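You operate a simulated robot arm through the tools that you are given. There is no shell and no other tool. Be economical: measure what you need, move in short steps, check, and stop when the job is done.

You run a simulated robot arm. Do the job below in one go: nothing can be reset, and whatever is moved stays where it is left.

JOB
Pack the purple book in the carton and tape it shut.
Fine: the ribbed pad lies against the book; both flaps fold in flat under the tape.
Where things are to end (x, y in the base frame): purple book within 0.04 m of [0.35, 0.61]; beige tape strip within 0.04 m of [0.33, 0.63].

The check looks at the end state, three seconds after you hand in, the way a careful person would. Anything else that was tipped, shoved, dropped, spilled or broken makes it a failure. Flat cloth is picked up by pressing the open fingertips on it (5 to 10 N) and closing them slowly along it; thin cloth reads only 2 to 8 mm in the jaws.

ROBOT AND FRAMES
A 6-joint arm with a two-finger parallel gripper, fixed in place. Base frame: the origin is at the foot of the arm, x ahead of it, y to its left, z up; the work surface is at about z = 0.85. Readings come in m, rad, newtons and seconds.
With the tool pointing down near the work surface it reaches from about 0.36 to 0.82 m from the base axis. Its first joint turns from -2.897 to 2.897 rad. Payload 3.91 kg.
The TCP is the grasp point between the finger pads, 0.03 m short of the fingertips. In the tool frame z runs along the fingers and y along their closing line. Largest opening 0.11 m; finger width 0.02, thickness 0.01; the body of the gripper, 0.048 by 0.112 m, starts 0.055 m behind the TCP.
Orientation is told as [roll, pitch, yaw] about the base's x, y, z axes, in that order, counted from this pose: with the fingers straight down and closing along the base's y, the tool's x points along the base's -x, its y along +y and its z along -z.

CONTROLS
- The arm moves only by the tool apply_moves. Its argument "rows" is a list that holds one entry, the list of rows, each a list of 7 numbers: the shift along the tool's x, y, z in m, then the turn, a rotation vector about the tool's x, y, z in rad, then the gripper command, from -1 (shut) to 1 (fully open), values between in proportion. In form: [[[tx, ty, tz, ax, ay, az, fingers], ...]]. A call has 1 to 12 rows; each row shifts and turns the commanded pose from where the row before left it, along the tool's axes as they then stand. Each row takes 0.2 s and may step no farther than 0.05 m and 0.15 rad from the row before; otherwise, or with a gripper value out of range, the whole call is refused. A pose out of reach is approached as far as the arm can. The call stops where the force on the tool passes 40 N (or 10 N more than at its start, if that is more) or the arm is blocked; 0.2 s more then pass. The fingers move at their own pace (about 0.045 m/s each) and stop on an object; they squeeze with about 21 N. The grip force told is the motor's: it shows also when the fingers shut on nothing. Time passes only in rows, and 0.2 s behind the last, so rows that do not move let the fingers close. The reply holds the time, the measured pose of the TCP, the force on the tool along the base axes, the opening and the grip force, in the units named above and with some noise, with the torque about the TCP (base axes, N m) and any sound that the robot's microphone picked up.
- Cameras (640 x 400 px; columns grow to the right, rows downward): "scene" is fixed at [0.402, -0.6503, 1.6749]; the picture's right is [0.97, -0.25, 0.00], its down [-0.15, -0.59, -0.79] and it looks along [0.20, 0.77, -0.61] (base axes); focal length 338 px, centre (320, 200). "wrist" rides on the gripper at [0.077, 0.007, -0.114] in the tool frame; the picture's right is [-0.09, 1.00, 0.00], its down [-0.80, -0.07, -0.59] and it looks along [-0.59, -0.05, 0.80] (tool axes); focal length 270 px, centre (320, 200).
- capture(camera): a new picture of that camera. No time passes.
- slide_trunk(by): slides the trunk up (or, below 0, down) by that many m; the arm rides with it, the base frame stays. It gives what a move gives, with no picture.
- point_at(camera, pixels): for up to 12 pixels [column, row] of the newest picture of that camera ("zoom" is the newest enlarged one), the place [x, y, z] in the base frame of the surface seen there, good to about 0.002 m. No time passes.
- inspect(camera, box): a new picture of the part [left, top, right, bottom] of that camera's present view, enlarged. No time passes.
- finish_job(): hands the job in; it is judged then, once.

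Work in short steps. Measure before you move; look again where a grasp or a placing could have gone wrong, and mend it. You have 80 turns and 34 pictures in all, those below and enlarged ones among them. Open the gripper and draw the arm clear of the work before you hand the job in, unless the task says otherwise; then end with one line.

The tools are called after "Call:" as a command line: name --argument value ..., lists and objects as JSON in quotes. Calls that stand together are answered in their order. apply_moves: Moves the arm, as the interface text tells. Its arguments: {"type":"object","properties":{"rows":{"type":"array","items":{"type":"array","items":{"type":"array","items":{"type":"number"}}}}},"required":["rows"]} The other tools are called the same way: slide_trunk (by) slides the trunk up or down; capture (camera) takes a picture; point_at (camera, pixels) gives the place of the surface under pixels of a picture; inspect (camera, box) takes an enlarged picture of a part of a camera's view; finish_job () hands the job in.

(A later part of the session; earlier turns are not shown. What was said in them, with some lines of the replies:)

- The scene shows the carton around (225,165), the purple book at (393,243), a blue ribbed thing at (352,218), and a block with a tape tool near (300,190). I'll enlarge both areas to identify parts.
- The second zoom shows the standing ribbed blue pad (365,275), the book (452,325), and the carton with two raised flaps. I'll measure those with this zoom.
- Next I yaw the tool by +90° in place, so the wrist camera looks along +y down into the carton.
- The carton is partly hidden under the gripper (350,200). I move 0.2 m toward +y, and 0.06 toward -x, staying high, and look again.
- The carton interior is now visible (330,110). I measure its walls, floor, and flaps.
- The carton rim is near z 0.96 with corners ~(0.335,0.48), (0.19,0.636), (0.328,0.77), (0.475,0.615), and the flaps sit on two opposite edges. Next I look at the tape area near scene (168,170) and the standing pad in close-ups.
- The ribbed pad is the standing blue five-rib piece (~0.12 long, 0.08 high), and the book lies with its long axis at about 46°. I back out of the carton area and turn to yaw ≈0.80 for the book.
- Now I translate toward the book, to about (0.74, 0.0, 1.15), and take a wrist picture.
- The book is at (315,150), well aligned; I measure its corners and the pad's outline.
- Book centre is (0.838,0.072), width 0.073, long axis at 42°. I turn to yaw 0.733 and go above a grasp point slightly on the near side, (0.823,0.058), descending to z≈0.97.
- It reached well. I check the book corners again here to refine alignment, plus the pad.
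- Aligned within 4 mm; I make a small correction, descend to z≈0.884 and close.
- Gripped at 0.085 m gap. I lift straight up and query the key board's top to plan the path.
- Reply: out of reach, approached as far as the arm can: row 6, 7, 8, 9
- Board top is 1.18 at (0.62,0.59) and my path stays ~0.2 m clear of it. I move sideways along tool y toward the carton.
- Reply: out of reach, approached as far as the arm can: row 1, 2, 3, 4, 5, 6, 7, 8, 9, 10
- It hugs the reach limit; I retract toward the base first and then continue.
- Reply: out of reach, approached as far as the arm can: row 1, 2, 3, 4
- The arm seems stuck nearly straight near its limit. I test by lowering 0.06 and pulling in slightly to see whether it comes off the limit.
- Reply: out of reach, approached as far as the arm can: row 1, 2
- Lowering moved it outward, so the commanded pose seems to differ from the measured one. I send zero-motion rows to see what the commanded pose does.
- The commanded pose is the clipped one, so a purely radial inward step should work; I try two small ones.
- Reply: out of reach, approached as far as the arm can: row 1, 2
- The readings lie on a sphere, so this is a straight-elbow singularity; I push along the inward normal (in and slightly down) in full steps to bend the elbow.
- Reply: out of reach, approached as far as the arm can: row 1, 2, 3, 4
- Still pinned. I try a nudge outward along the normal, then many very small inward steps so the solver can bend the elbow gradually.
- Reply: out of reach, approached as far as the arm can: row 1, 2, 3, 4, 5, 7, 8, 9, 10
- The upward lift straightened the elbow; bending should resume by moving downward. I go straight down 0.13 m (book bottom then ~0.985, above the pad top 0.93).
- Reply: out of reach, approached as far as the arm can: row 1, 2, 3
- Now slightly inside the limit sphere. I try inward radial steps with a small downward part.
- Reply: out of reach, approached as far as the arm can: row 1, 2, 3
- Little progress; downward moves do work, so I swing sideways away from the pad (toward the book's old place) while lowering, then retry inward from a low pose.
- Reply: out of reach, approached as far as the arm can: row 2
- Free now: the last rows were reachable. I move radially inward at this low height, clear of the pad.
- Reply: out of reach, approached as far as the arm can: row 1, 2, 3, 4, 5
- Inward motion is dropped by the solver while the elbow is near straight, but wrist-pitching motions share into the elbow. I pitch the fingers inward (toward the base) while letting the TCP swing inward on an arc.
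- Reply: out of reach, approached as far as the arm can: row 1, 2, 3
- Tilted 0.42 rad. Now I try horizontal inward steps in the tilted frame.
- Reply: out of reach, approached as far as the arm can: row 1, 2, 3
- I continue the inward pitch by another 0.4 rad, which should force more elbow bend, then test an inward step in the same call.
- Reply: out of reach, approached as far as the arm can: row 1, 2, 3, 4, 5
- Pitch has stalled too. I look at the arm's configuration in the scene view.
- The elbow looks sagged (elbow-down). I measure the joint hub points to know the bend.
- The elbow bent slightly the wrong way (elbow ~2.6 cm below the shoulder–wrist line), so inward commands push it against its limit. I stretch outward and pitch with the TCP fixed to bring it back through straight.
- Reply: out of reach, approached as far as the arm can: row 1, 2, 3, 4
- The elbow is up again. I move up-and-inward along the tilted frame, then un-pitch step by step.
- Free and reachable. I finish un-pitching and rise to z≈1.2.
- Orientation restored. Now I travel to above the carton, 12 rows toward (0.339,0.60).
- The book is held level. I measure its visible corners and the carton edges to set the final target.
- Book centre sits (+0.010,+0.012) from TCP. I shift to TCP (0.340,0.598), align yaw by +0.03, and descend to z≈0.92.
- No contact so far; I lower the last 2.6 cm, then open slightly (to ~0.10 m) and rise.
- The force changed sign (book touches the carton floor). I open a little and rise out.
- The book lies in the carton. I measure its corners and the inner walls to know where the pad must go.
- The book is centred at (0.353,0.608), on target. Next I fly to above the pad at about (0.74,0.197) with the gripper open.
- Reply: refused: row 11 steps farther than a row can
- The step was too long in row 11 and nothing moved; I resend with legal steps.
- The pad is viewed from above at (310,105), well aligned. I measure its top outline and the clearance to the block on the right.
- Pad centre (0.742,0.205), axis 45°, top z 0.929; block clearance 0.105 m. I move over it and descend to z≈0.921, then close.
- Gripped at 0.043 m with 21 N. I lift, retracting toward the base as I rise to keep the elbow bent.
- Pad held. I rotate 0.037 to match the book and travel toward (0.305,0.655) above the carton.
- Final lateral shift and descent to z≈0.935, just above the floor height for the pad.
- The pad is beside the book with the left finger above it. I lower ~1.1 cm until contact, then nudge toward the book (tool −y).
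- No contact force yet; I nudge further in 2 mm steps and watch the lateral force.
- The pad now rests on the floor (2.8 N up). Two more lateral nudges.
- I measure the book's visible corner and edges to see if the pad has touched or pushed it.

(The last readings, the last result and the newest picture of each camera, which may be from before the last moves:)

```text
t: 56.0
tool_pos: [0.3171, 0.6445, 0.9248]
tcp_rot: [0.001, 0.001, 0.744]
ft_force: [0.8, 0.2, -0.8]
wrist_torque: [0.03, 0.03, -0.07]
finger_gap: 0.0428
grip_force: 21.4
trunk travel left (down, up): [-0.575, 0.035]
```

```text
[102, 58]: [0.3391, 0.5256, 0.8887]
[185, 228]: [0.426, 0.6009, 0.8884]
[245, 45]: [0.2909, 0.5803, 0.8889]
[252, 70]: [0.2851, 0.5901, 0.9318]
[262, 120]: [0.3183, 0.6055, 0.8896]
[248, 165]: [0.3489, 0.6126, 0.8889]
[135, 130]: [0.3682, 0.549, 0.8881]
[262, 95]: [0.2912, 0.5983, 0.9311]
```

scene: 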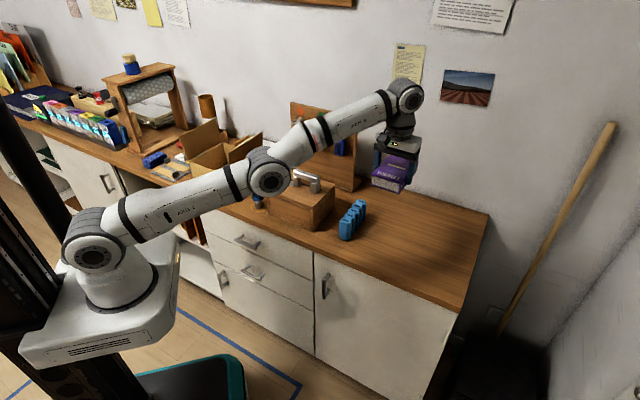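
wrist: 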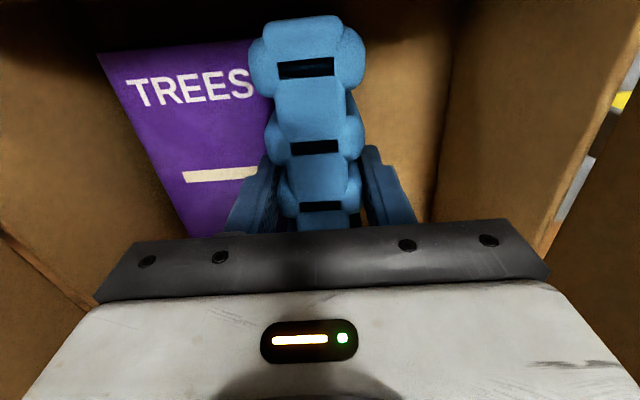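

The book was pushed about 1 cm (centre ≈(0.362,0.597), within tolerance), so pad and book are in contact. I release and rise.

Call:
apply_moves --rows '[[[0, 0, 0, 0, 0, 0, -0.1], [0, 0, 0, 0, 0, 0, 0.1], [0, 0, -0.01, 0, 0, 0, 0.1], [0, 0, -0.03, 0, 0, 0, 0.1], [0, 0, -0.04, 0, 0, 0, 0.1], [0, 0, -0.04, 0, 0, 0, 0.1], [0, 0, -0.04, 0, 0, 0, 0.1], [0, 0, -0.04, 0, 0, 0, 0.1], [0, 0, -0.04, 0, 0, 0, 0.1], [0, 0, -0.04, 0, 0, 0, 0.1]]]'

Call:
capture --camera "wrist"

```text
t: 58.2
tool_pos: [0.3143, 0.6385, 1.2068]
tcp_rot: [0.002, 0.003, 0.744]
ft_force: [0.6, 0.2, -0.3]
wrist_torque: [0.03, 0.03, 0.01]
finger_gap: 0.0607
grip_force: 0.0
trunk travel left (down, up): [-0.575, 0.035]
```

```text
13 pictures are left
```

wrist: 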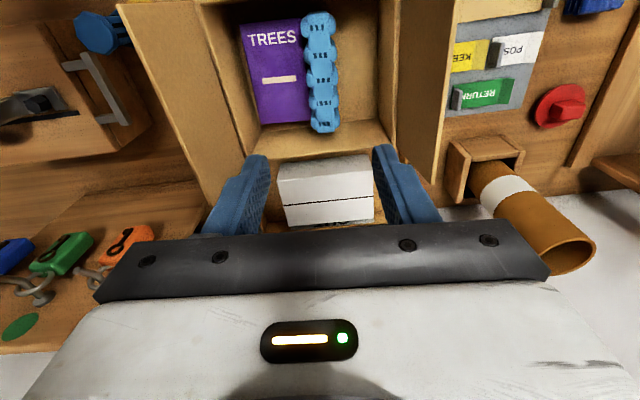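

Book and pad lie against each other. Next: fold the flaps. I measure the flap edges and the tall neighbours (screwdriver at (95,30), handle block).

Call:
point_at --camera "wrist" --pixels '[[95, 28], [117, 6], [190, 5], [205, 178], [245, 160], [399, 5], [440, 100], [462, 5], [395, 140], [430, 178], [100, 70], [480, 160]]'

```text
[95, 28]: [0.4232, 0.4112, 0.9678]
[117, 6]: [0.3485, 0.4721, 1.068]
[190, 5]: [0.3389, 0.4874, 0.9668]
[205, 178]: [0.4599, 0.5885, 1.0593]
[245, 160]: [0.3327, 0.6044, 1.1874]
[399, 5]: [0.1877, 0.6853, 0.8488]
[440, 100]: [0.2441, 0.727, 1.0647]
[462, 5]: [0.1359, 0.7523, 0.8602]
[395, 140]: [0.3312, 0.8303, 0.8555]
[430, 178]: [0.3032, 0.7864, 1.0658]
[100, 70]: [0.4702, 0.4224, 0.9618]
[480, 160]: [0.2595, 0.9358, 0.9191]
```

Neighbours are all below z 0.97. With fingers closed I go outside the AD flap at (0.448,0.508), then lower so the tips are at z≈1.037, below the flap top of 1.068.

Call:
apply_moves --rows '[[[-0.0025, -0.0467, 0, 0, 0, 0, -1], [-0.0025, -0.0467, 0, 0, 0, 0, -1], [-0.0025, -0.0467, 0, 0, 0, 0, -1], [-0.0025, -0.0467, 0, 0, 0, 0, -1], [0, 0, 0, 0, 0, -0.02, -1], [0, 0, 0.035, 0, 0, 0, -1], [0, 0, 0.035, 0, 0, 0, -1], [0, 0, 0.035, 0, 0, 0, -1], [0, 0, 0.035, 0, 0, 0, -1]]]'

```text
t: 60.2
tool_pos: [0.4502, 0.515, 1.0661]
tcp_rot: [0.002, 0.001, 0.761]
ft_force: [-1.0, 0.0, -0.2]
wrist_torque: [0.0, -0.04, -0.02]
finger_gap: 0.0
grip_force: 21.5
trunk travel left (down, up): [-0.575, 0.035]
```

I push along +n (tool y) in an arc for the first half of the fold, then check.

Call:
apply_moves --rows '[[[0, 0.035, 0, 0, 0, 0, -1], [0, 0.016, 0, 0, 0, 0, -1], [0, 0.02, 0.001, 0, 0, 0, -1], [0, 0.019, 0.0075, 0, 0, 0, -1], [0, 0.016, 0.0125, 0, 0, 0, -1]]]'

Call:
inspect --camera "scene" --box '[130, 80, 330, 220]'

```text
t: 61.4
tool_pos: [0.3742, 0.5919, 1.0465]
tcp_rot: [0.001, 0.002, 0.762]
ft_force: [-0.9, 0.5, 0.0]
wrist_torque: [0.0, 0.02, 0.0]
finger_gap: 0.0
grip_force: 20.9
trunk travel left (down, up): [-0.575, 0.035]
```

```text
2.86 times, centred on (230, 150) of scene
```

zoom: 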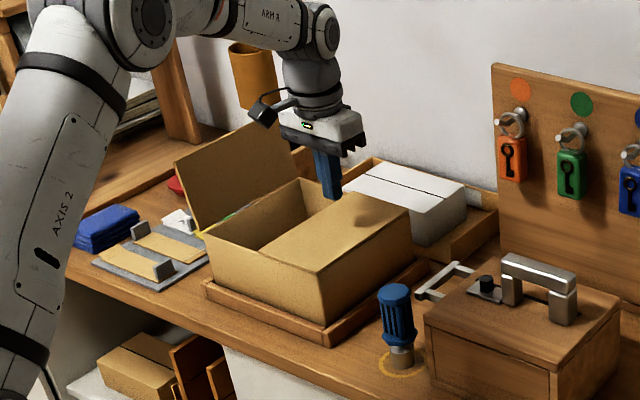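

The flap has folded over to nearly flat. I continue the arc downward to press it lightly.

Call:
apply_moves --rows '[[[0, 0.0125, 0.016, 0, 0, 0, -1], [0, 0.0075, 0.019, 0, 0, 0, -1], [0, 0.003, 0.015, 0, 0, 0, -1], [0, 0, 0.004, 0, 0, 0, -1], [0, 0, 0, 0, 0, 0, -1]]]'

```text
t: 62.6
tool_pos: [0.3601, 0.6056, 0.9947]
tcp_rot: [0.005, -0.003, 0.763]
ft_force: [-0.6, 1.1, 20.3]
wrist_torque: [-0.05, 0.01, -0.02]
finger_gap: 0.0
grip_force: 21.5
trunk travel left (down, up): [-0.575, 0.035]
```

Flap is pressed (20 N at tip z 0.965). I rise and look at it and the second flap's surroundings.

Call:
apply_moves --rows '[[[0, 0, -0.03, 0, 0, 0, -1], [0, 0, -0.045, 0, 0, 0, -1], [0, 0, -0.045, 0, 0, 0, -1], [0, 0, -0.045, 0, 0, 0, -1], [0, 0, -0.045, 0, 0, 0, -1]]]'

Call:
capture --camera "wrist"

Call:
point_at --camera "wrist" --pixels '[[270, 60], [330, 60], [280, 120], [345, 110], [310, 30]]'

Call:
point_at --camera "scene" --pixels '[[172, 75], [186, 130], [207, 98], [200, 110], [190, 148], [218, 120]]'

```text
t: 63.8
tool_pos: [0.36, 0.6052, 1.2057]
tcp_rot: [0.001, 0.002, 0.762]
ft_force: [0.1, 0.2, 0.1]
wrist_torque: [-0.02, 0.01, -0.01]
finger_gap: 0.0001
grip_force: 21.6
trunk travel left (down, up): [-0.575, 0.035]
```

```text
11 pictures are left
```

wrist: 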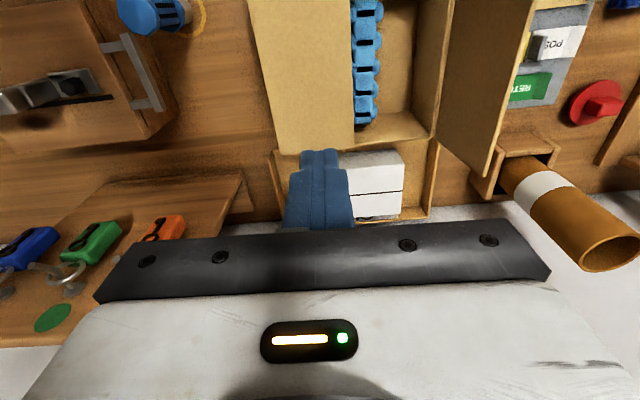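

```text
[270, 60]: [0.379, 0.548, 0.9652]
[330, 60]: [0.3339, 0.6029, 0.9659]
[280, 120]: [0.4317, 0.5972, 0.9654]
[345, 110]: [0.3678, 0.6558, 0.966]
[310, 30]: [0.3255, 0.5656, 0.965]
```

```text
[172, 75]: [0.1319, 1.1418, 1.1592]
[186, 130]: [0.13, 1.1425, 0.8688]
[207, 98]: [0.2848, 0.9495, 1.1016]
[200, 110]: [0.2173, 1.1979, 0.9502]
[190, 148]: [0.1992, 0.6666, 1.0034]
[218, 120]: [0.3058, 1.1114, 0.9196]
```

The first flap lies flat at z 0.965 and stays. For the BC flap I keep nearer the base (u≈−0.04, radius 0.75) to avoid the straight-elbow limit: cross over its top, then lower outside it.

Call:
apply_moves --rows '[[[0.04, 0.0, 0.02, 0, 0, 0, -1], [0.001, 0.0416, 0.02, 0, 0, 0, -1], [0.001, 0.0416, 0.01, 0, 0, 0, -1], [0.001, 0.0416, 0.01, 0, 0, 0, -1], [0.001, 0.0416, 0, 0, 0, 0, -1], [0.001, 0.0416, 0, 0, 0, 0, -1], [0, 0, 0.03, 0, 0, 0, -1], [0, 0, 0.03, 0, 0, 0, -1], [0, 0, 0.018, 0, 0, 0, -1], [0, 0, 0, 0, 0, 0, -1]]]'

```text
t: 66.0
tool_pos: [0.1856, 0.7255, 1.0617]
tcp_rot: [0.0, 0.002, 0.763]
ft_force: [0.6, 0.2, 0.1]
wrist_torque: [0.01, 0.02, -0.02]
finger_gap: 0.0001
grip_force: 20.4
trunk travel left (down, up): [-0.575, 0.035]
```

Outside the flap (n≈0.169). I run the mirrored arc all the way, pressing lightly at the end.

Call:
apply_moves --rows '[[[0, -0.035, 0, 0, 0, 0, -1], [0, -0.016, 0, 0, 0, 0, -1], [0, -0.02, 0.001, 0, 0, 0, -1], [0, -0.019, 0.0075, 0, 0, 0, -1], [0, -0.016, 0.0125, 0, 0, 0, -1], [0, -0.0125, 0.016, 0, 0, 0, -1], [0, -0.0075, 0.019, 0, 0, 0, -1], [0, -0.003, 0.009, 0, 0, 0, -1], [0, 0, 0.003, 0, 0, 0, -1], [0, 0, 0, 0, 0, 0, -1]]]'

```text
t: 68.2
tool_pos: [0.2718, 0.6331, 0.9955]
tcp_rot: [0.002, 0.0, 0.763]
ft_force: [0.6, -0.3, 4.6]
wrist_torque: [0.01, 0.05, 0.02]
finger_gap: 0.0
grip_force: 21.1
trunk travel left (down, up): [-0.575, 0.035]
```

Second flap is down (4.6 N at flat height). I rise and move over to the tape card to look at both the tape and the carton top.

Call:
apply_moves --rows '[[[0, 0, -0.045, 0, 0, 0, -1], [0, 0, -0.045, 0, 0, 0, -1], [0, 0, -0.045, 0, 0, 0, -1], [0.0215, 0.0383, 0, 0, 0, 0, -1], [0.0215, 0.0383, 0, 0, 0, 0, -1], [0.0215, 0.0383, 0, 0, 0, 0, 0], [0.0215, 0.0383, 0, 0, 0, 0, 1], [0.0215, 0.0383, 0, 0, 0, 0, 1], [0.0215, 0.0383, 0, 0, 0, 0, 1]]]'

Call:
capture --camera "wrist"

Call:
inspect --camera "scene" --box '[150, 120, 280, 210]'

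```text
t: 70.2
tool_pos: [0.0184, 0.7143, 1.1301]
tcp_rot: [0.0, 0.002, 0.762]
ft_force: [-0.1, 0.0, 0.2]
wrist_torque: [0.02, 0.01, -0.01]
finger_gap: 0.0855
grip_force: 0.0
trunk travel left (down, up): [-0.575, 0.035]
```

```text
10 pictures are left
```

wrist: 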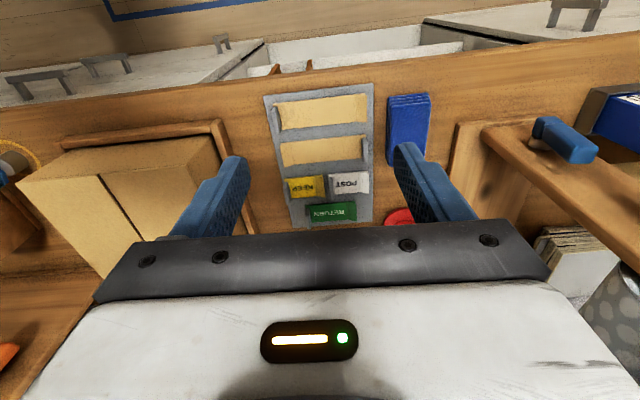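

```text
4.44 times, centred on (215, 165) of scene
```

zoom: 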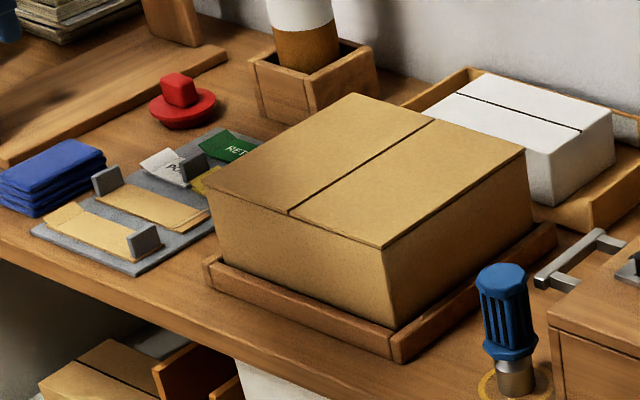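

The carton is closed flat with a seam along u. Now a close-up of the tape strips.

Call:
inspect --camera "wrist" --box '[250, 70, 410, 180]'

Call:
point_at --camera "wrist" --pixels '[[276, 104], [367, 95], [281, 129], [365, 120], [281, 145], [362, 138], [286, 166], [361, 158], [277, 115], [363, 145], [340, 150], [310, 155]]'

```text
3.64 times, centred on (330, 125) of wrist
```

zoom: 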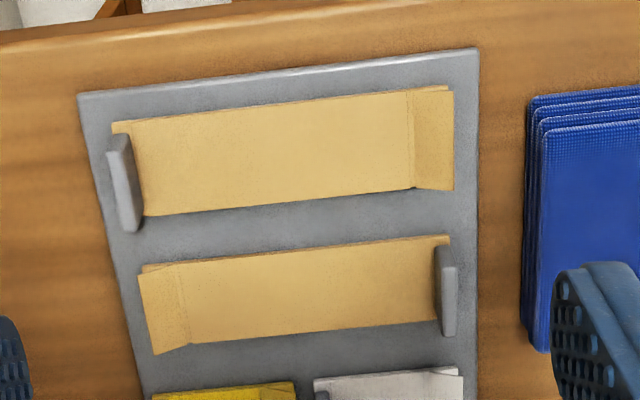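

```text
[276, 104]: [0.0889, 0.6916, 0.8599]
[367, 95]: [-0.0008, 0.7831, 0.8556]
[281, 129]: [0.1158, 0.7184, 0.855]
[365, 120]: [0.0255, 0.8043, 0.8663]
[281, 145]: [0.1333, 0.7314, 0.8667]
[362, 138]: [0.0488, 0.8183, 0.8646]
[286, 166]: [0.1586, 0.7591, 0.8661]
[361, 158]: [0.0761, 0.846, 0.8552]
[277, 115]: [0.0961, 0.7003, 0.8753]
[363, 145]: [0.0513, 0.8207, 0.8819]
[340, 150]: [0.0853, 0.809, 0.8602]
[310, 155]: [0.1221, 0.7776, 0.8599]
```

Each strip has an upright grey grip plate at one end; its thin direction lies along n, matching my current closing axis. I measure the plate of the front strip and the strip's outline in the zoom.

Call:
point_at --camera "zoom" --pixels '[[116, 140], [123, 138], [136, 225], [128, 228], [122, 180], [140, 190], [146, 212], [117, 126], [447, 90], [450, 187], [410, 140], [270, 155]]'

```text
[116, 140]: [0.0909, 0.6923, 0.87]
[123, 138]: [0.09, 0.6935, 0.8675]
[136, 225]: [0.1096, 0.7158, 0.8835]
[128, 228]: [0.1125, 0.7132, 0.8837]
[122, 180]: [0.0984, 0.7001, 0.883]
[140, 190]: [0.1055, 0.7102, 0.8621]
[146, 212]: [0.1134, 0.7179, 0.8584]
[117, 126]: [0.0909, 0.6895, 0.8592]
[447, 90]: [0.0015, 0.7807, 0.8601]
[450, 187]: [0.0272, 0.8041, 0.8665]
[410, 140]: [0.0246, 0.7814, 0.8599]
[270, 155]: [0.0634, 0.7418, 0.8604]
```

Plate centre ≈(0.1015,0.7035), top z 0.883; strip centre ≈(0.059,0.748). I move above it with fingers partly open and descend to z≈0.92, then look.

Call:
apply_moves --rows '[[[-0.0264, -0.0326, 0, 0, 0, 0, -0.1], [-0.0263, -0.0325, 0, 0, 0, 0, -0.1], [0, 0, 0.045, 0, 0, 0, -0.1], [0, 0, 0.045, 0, 0, 0, -0.1], [0, 0, 0.045, 0, 0, 0, -0.1], [0, 0, 0.045, 0, 0, 0, -0.1], [0, 0, 0.03, 0, 0, 0, -0.1], [0, 0, 0, 0, 0, 0, -0.1]]]'

Call:
capture --camera "wrist"

```text
t: 72.0
tool_pos: [0.1003, 0.7033, 0.923]
tcp_rot: [0.003, 0.003, 0.763]
ft_force: [-0.9, 0.0, 0.0]
wrist_torque: [-0.01, 0.01, 0.03]
finger_gap: 0.0494
grip_force: 0.0
trunk travel left (down, up): [-0.575, 0.035]
```

```text
7 pictures are left
```

wrist: 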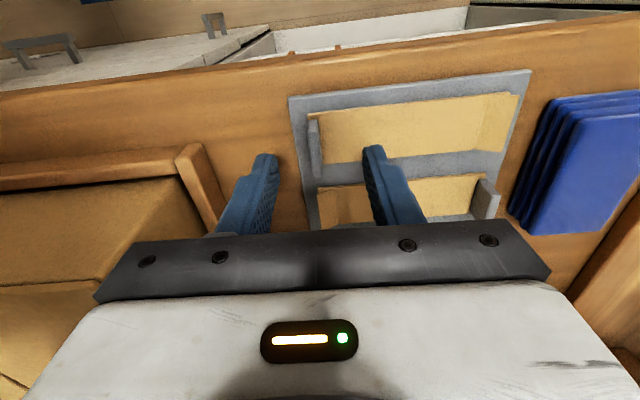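

The plate (315,145) is centred between the fingers. I descend to z≈0.895 and close.

Call:
apply_moves --rows '[[[0, -0.002, 0.015, 0, 0, 0, -0.1], [0, 0, 0.012, 0, 0, 0, -0.1], [0, 0, 0, 0, 0, 0, -0.5], [0, 0, 0, 0, 0, 0, -1], [0, 0, 0, 0, 0, 0, -1], [0, 0, 0, 0, 0, 0, -1]]]'

```text
t: 73.4
tool_pos: [0.1031, 0.7003, 0.8931]
tcp_rot: [-0.001, 0.004, 0.763]
ft_force: [-1.0, -1.0, 0.5]
wrist_torque: [-0.02, 0.0, -0.01]
finger_gap: 0.0057
grip_force: 20.9
trunk travel left (down, up): [-0.575, 0.035]
```

Gap 5.7 mm: the plate is held. I lift slowly and check.

Call:
apply_moves --rows '[[[0, 0, -0.004, 0, 0, 0, -1], [0, 0, -0.008, 0, 0, 0, -1], [0, 0, -0.015, 0, 0, 0, -1], [0, 0, -0.03, 0, 0, 0, -1], [0, 0, -0.04, 0, 0, 0, -1], [0, 0, -0.04, 0, 0, 0, -1], [0, 0, -0.03, 0, 0, 0, -1]]]'

Call:
capture --camera "wrist"

```text
t: 75.0
tool_pos: [0.1059, 0.6979, 1.0599]
tcp_rot: [-0.001, 0.002, 0.763]
ft_force: [-0.4, -0.6, 0.6]
wrist_torque: [0.01, -0.01, 0.03]
finger_gap: 0.0055
grip_force: 21.1
trunk travel left (down, up): [-0.575, 0.035]
```

```text
6 pictures are left
```

wrist: 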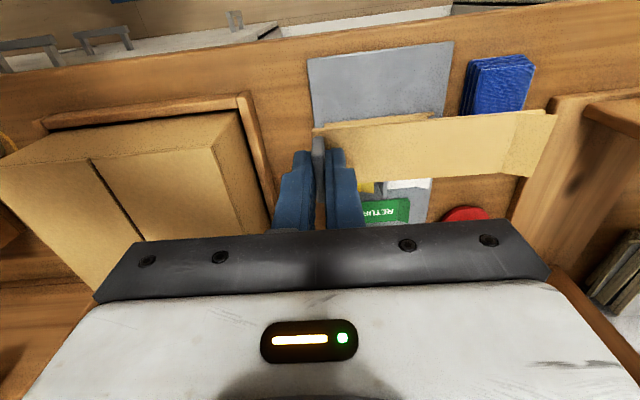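

The strip is held and level. I measure its corners to know its pose in the grip, and the carton seam.

Call:
point_at --camera "wrist" --pixels '[[328, 132], [555, 116], [535, 174], [340, 172], [430, 150], [515, 145], [95, 162], [143, 230], [322, 133]]'

```text
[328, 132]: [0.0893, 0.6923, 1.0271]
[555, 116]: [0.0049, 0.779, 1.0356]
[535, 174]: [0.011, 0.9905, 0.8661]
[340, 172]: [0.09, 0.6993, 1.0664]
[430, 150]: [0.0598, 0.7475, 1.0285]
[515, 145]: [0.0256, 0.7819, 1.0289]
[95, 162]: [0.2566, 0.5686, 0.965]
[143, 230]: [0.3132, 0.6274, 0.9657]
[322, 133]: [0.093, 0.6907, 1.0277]
```

Strip centre is at TCP −(0.043,−0.050), and the seam is at about (0.313,0.627) running 46°. I carry it to TCP (0.371,0.582) at z≈1.08, without yaw change.

Call:
apply_moves --rows '[[[0, 0, -0.02, 0, 0, 0, -1], [-0.016, -0.0381, 0, 0, 0, 0, -1], [-0.016, -0.0381, 0, 0, 0, 0, -1], [-0.016, -0.0381, 0, 0, 0, 0, -1], [-0.016, -0.0381, 0, 0, 0, 0, -1], [-0.016, -0.0381, 0, 0, 0, 0, -1], [-0.016, -0.0381, 0, 0, 0, 0, -1], [-0.016, -0.0381, 0, 0, 0, 0, -1], [0, 0, 0, 0, 0, 0, -1]]]'

Call:
capture --camera "wrist"

```text
t: 77.0
tool_pos: [0.3716, 0.5842, 1.0835]
tcp_rot: [0.0, 0.001, 0.765]
ft_force: [0.1, -0.8, -0.2]
wrist_torque: [-0.01, 0.0, -0.01]
finger_gap: 0.0058
grip_force: 20.7
trunk travel left (down, up): [-0.575, 0.035]
```

```text
5 pictures are left
```

wrist: 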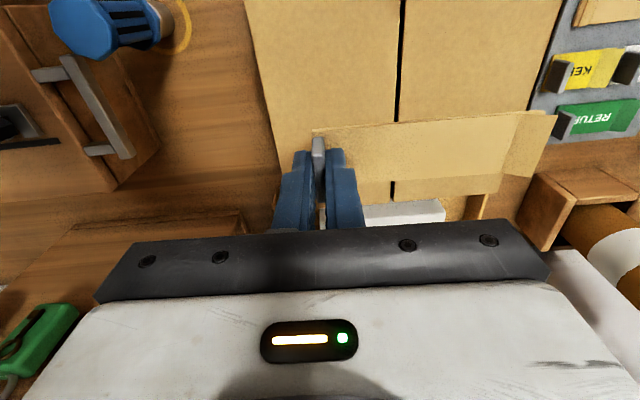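

The strip crosses the seam as planned. I verify strip and seam coordinates before lowering.

Call:
point_at --camera "wrist" --pixels '[[328, 132], [553, 117], [430, 150], [408, 60], [393, 60], [400, 110], [510, 110], [330, 100]]'

```text
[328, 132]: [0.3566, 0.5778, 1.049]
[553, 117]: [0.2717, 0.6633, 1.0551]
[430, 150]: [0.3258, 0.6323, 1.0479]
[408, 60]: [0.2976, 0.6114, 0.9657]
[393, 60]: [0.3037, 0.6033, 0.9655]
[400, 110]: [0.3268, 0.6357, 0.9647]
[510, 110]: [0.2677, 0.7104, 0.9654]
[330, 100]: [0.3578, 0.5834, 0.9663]
```

Strip centre ≈(0.328,0.634), right over the target. I lower to near contact.

Call:
apply_moves --rows '[[[0, 0, 0.03, 0, 0, 0, -1], [0, 0, 0.03, 0, 0, 0, -1], [0, 0, 0.012, 0, 0, 0, -1], [0, 0, 0.005, 0, 0, 0, -1], [0, 0, 0.002, 0, 0, 0, -1], [0, 0, 0, 0, 0, 0, -1]]]'

```text
t: 78.4
tool_pos: [0.3701, 0.5829, 1.0028]
tcp_rot: [0.002, 0.001, 0.763]
ft_force: [1.3, 0.8, 5.9]
wrist_torque: [0.03, -0.08, 0.0]
finger_gap: 0.0057
grip_force: 21.0
trunk travel left (down, up): [-0.575, 0.035]
```

Contact at 5.9 N. I press about 1 mm more, then open and rise.

Call:
apply_moves --rows '[[[0, 0, 0.001, 0, 0, 0, -1], [0, 0, 0, 0, 0, 0, -1], [0, 0, -0.001, 0, 0, 0, -0.7], [0, 0, 0, 0, 0, 0, -0.5], [0, 0, -0.02, 0, 0, 0, -0.5], [0, 0, -0.04, 0, 0, 0, -0.5], [0, 0, -0.04, 0, 0, 0, -1], [0, 0, 0, 0, 0, 0, -1]]]'

Call:
capture --camera "wrist"

Call:
point_at --camera "wrist" --pixels '[[330, 110], [360, 110], [420, 110], [480, 110], [500, 105], [320, 110], [420, 90], [420, 130]]'

```text
t: 80.2
tool_pos: [0.369, 0.5804, 1.1001]
tcp_rot: [0.001, 0.002, 0.761]
ft_force: [0.1, -0.3, -0.9]
wrist_torque: [-0.01, -0.01, -0.03]
finger_gap: 0.0001
grip_force: 21.0
trunk travel left (down, up): [-0.575, 0.035]
```

```text
4 pictures are left
```

wrist: 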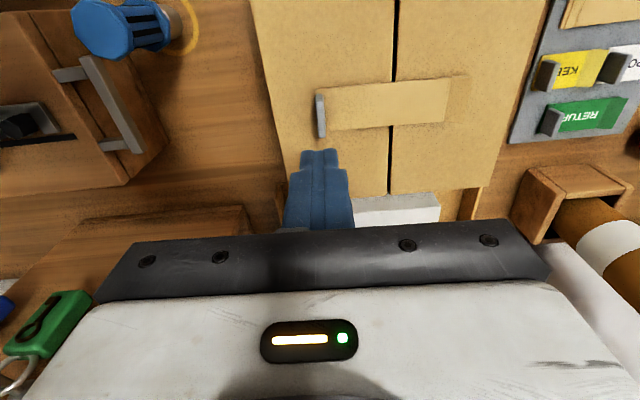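

```text
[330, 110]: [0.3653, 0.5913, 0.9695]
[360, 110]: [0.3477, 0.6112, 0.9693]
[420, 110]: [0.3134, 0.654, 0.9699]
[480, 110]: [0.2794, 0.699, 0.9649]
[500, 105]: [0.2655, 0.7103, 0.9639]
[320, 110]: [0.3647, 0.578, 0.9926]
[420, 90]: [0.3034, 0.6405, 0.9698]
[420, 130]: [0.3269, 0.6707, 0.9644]
```

The strip lies flat at z 0.970 across the seam, plate at (320,110). I press it down with closed fingertips at a first point between plate and seam.

Call:
apply_moves --rows '[[[-0.0062, 0.0405, 0.02, 0, 0, 0, -1], [0, 0, 0.04, 0, 0, 0, -1], [0, 0, 0.03, 0, 0, 0, -1], [0, 0, 0.009, 0, 0, 0, -1], [0, 0, 0.0015, 0, 0, 0, -1], [0, 0, 0, 0, 0, 0, -1]]]'

```text
t: 81.6
tool_pos: [0.3455, 0.6154, 0.9998]
tcp_rot: [0.001, 0.001, 0.763]
ft_force: [-0.3, -0.3, -0.5]
wrist_torque: [0.02, 0.03, 0.03]
finger_gap: 0.0
grip_force: 21.6
trunk travel left (down, up): [-0.575, 0.035]
```

Call:
apply_moves --rows '[[[0, 0, 0.001, 0, 0, 0, -1], [0, 0, 0.001, 0, 0, 0, -1], [0, 0, 0, 0, 0, 0, -1]]]'

```text
t: 82.4
tool_pos: [0.3461, 0.6151, 0.9989]
tcp_rot: [0.003, 0.001, 0.761]
ft_force: [0.7, 0.7, -0.6]
wrist_torque: [0.0, -0.02, 0.0]
finger_gap: 0.0001
grip_force: 21.4
trunk travel left (down, up): [-0.575, 0.035]
```

Not yet in contact; 1 mm steps further.

Call:
apply_moves --rows '[[[0, 0, 0.001, 0, 0, 0, -1], [0, 0, 0.001, 0, 0, 0, -1], [0, 0, 0, 0, 0, 0, -1]]]'

```text
t: 83.2
tool_pos: [0.3454, 0.6141, 0.9998]
tcp_rot: [0.003, -0.001, 0.762]
ft_force: [-2.5, 0.5, 12.0]
wrist_torque: [0.03, 0.08, 0.02]
finger_gap: 0.0
grip_force: 21.2
trunk travel left (down, up): [-0.575, 0.035]
```

Pressed at 12 N. Now the same on the other side of the seam and near the tab end.

Call:
apply_moves --rows '[[[0, 0, -0.01, 0, 0, 0, -1], [0, 0.028, 0, 0, 0, 0, -1], [0, 0, 0.008, 0, 0, 0, -1], [0, 0, 0.002, 0, 0, 0, -1], [0, 0, 0, 0, 0, 0, -1], [0, 0, -0.01, 0, 0, 0, -1], [0, 0.028, 0, 0, 0, 0, -1], [0, 0, 0.008, 0, 0, 0, -1], [0, 0, 0.002, 0, 0, 0, -1], [0, 0, 0, 0, 0, 0, -1]]]'

```text
t: 85.4
tool_pos: [0.3075, 0.6578, 0.9997]
tcp_rot: [0.004, -0.003, 0.761]
ft_force: [2.4, 0.4, 15.4]
wrist_torque: [0.04, -0.02, 0.02]
finger_gap: 0.0
grip_force: 21.6
trunk travel left (down, up): [-0.575, 0.035]
```

Pressed at 15 N too. I rise, retreat toward the base side and open the gripper, then take a final look.

Call:
apply_moves --rows '[[[0, 0, -0.02, 0, 0, 0, -1], [0, 0, -0.045, 0, 0, 0, -1], [0, 0, -0.045, 0, 0, 0, -1], [0, 0, -0.045, 0, 0, 0, 0], [0.04, 0, -0.02, 0, 0, 0, 1], [0.045, 0, 0, 0, 0, 0, 1], [0.045, 0, 0, 0, 0, 0, 1], [0.045, 0, 0, 0, 0, 0, 1], [0, 0, 0, 0, 0, 0, 1]]]'

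Call:
capture --camera "wrist"

Call:
inspect --camera "scene" --box '[150, 110, 310, 220]'

```text
t: 87.4
tool_pos: [0.1827, 0.5345, 1.1745]
tcp_rot: [-0.001, 0.001, 0.763]
ft_force: [-0.5, -0.4, 0.0]
wrist_torque: [-0.01, 0.01, 0.05]
finger_gap: 0.11
grip_force: 0.0
trunk travel left (down, up): [-0.575, 0.035]
```

```text
3 pictures are left
```

wrist: 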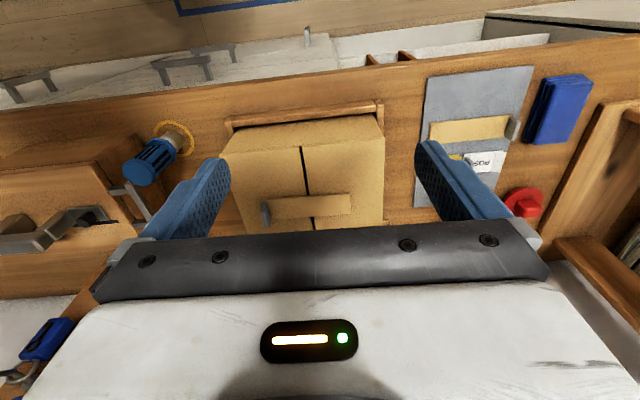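

```text
3.64 times, centred on (230, 165) of scene
```

zoom: 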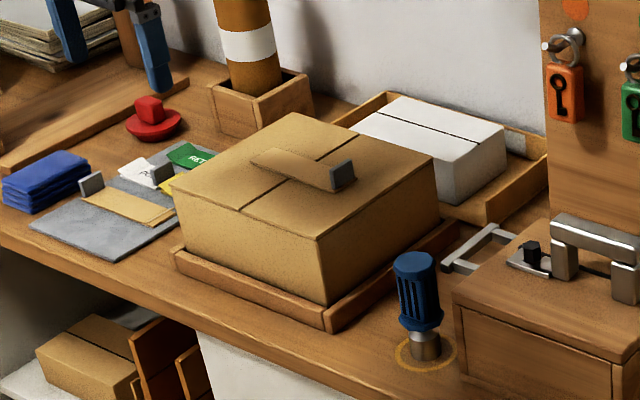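

The strip crosses the seam and everything else stands as before. I check its coordinates once.

Call:
point_at --camera "zoom" --pixels '[[252, 160], [275, 152], [325, 188], [300, 168], [345, 165], [318, 157], [230, 150], [310, 220]]'

```text
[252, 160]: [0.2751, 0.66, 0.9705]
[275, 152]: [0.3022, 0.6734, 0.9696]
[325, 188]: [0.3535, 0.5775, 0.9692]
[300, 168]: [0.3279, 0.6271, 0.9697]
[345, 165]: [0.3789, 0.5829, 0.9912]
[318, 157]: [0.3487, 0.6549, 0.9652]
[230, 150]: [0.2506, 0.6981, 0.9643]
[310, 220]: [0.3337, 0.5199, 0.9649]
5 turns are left
```

The strip is flat (z 0.970) and centred near (0.33,0.63), the flaps are flat at 0.965, and the arm is clear with the gripper open, so I hand in.

Call:
finish_job

```text
The job is handed in.
```

I packed the purple book in the carton with the ribbed pad against it, folded both flaps flat, and taped the seam; the job is handed in. Before the flaps closed, the book measured about (0.362, 0.597), and the beige tape strip sits at about (0.33, 0.63), both within 0.04 m of target.
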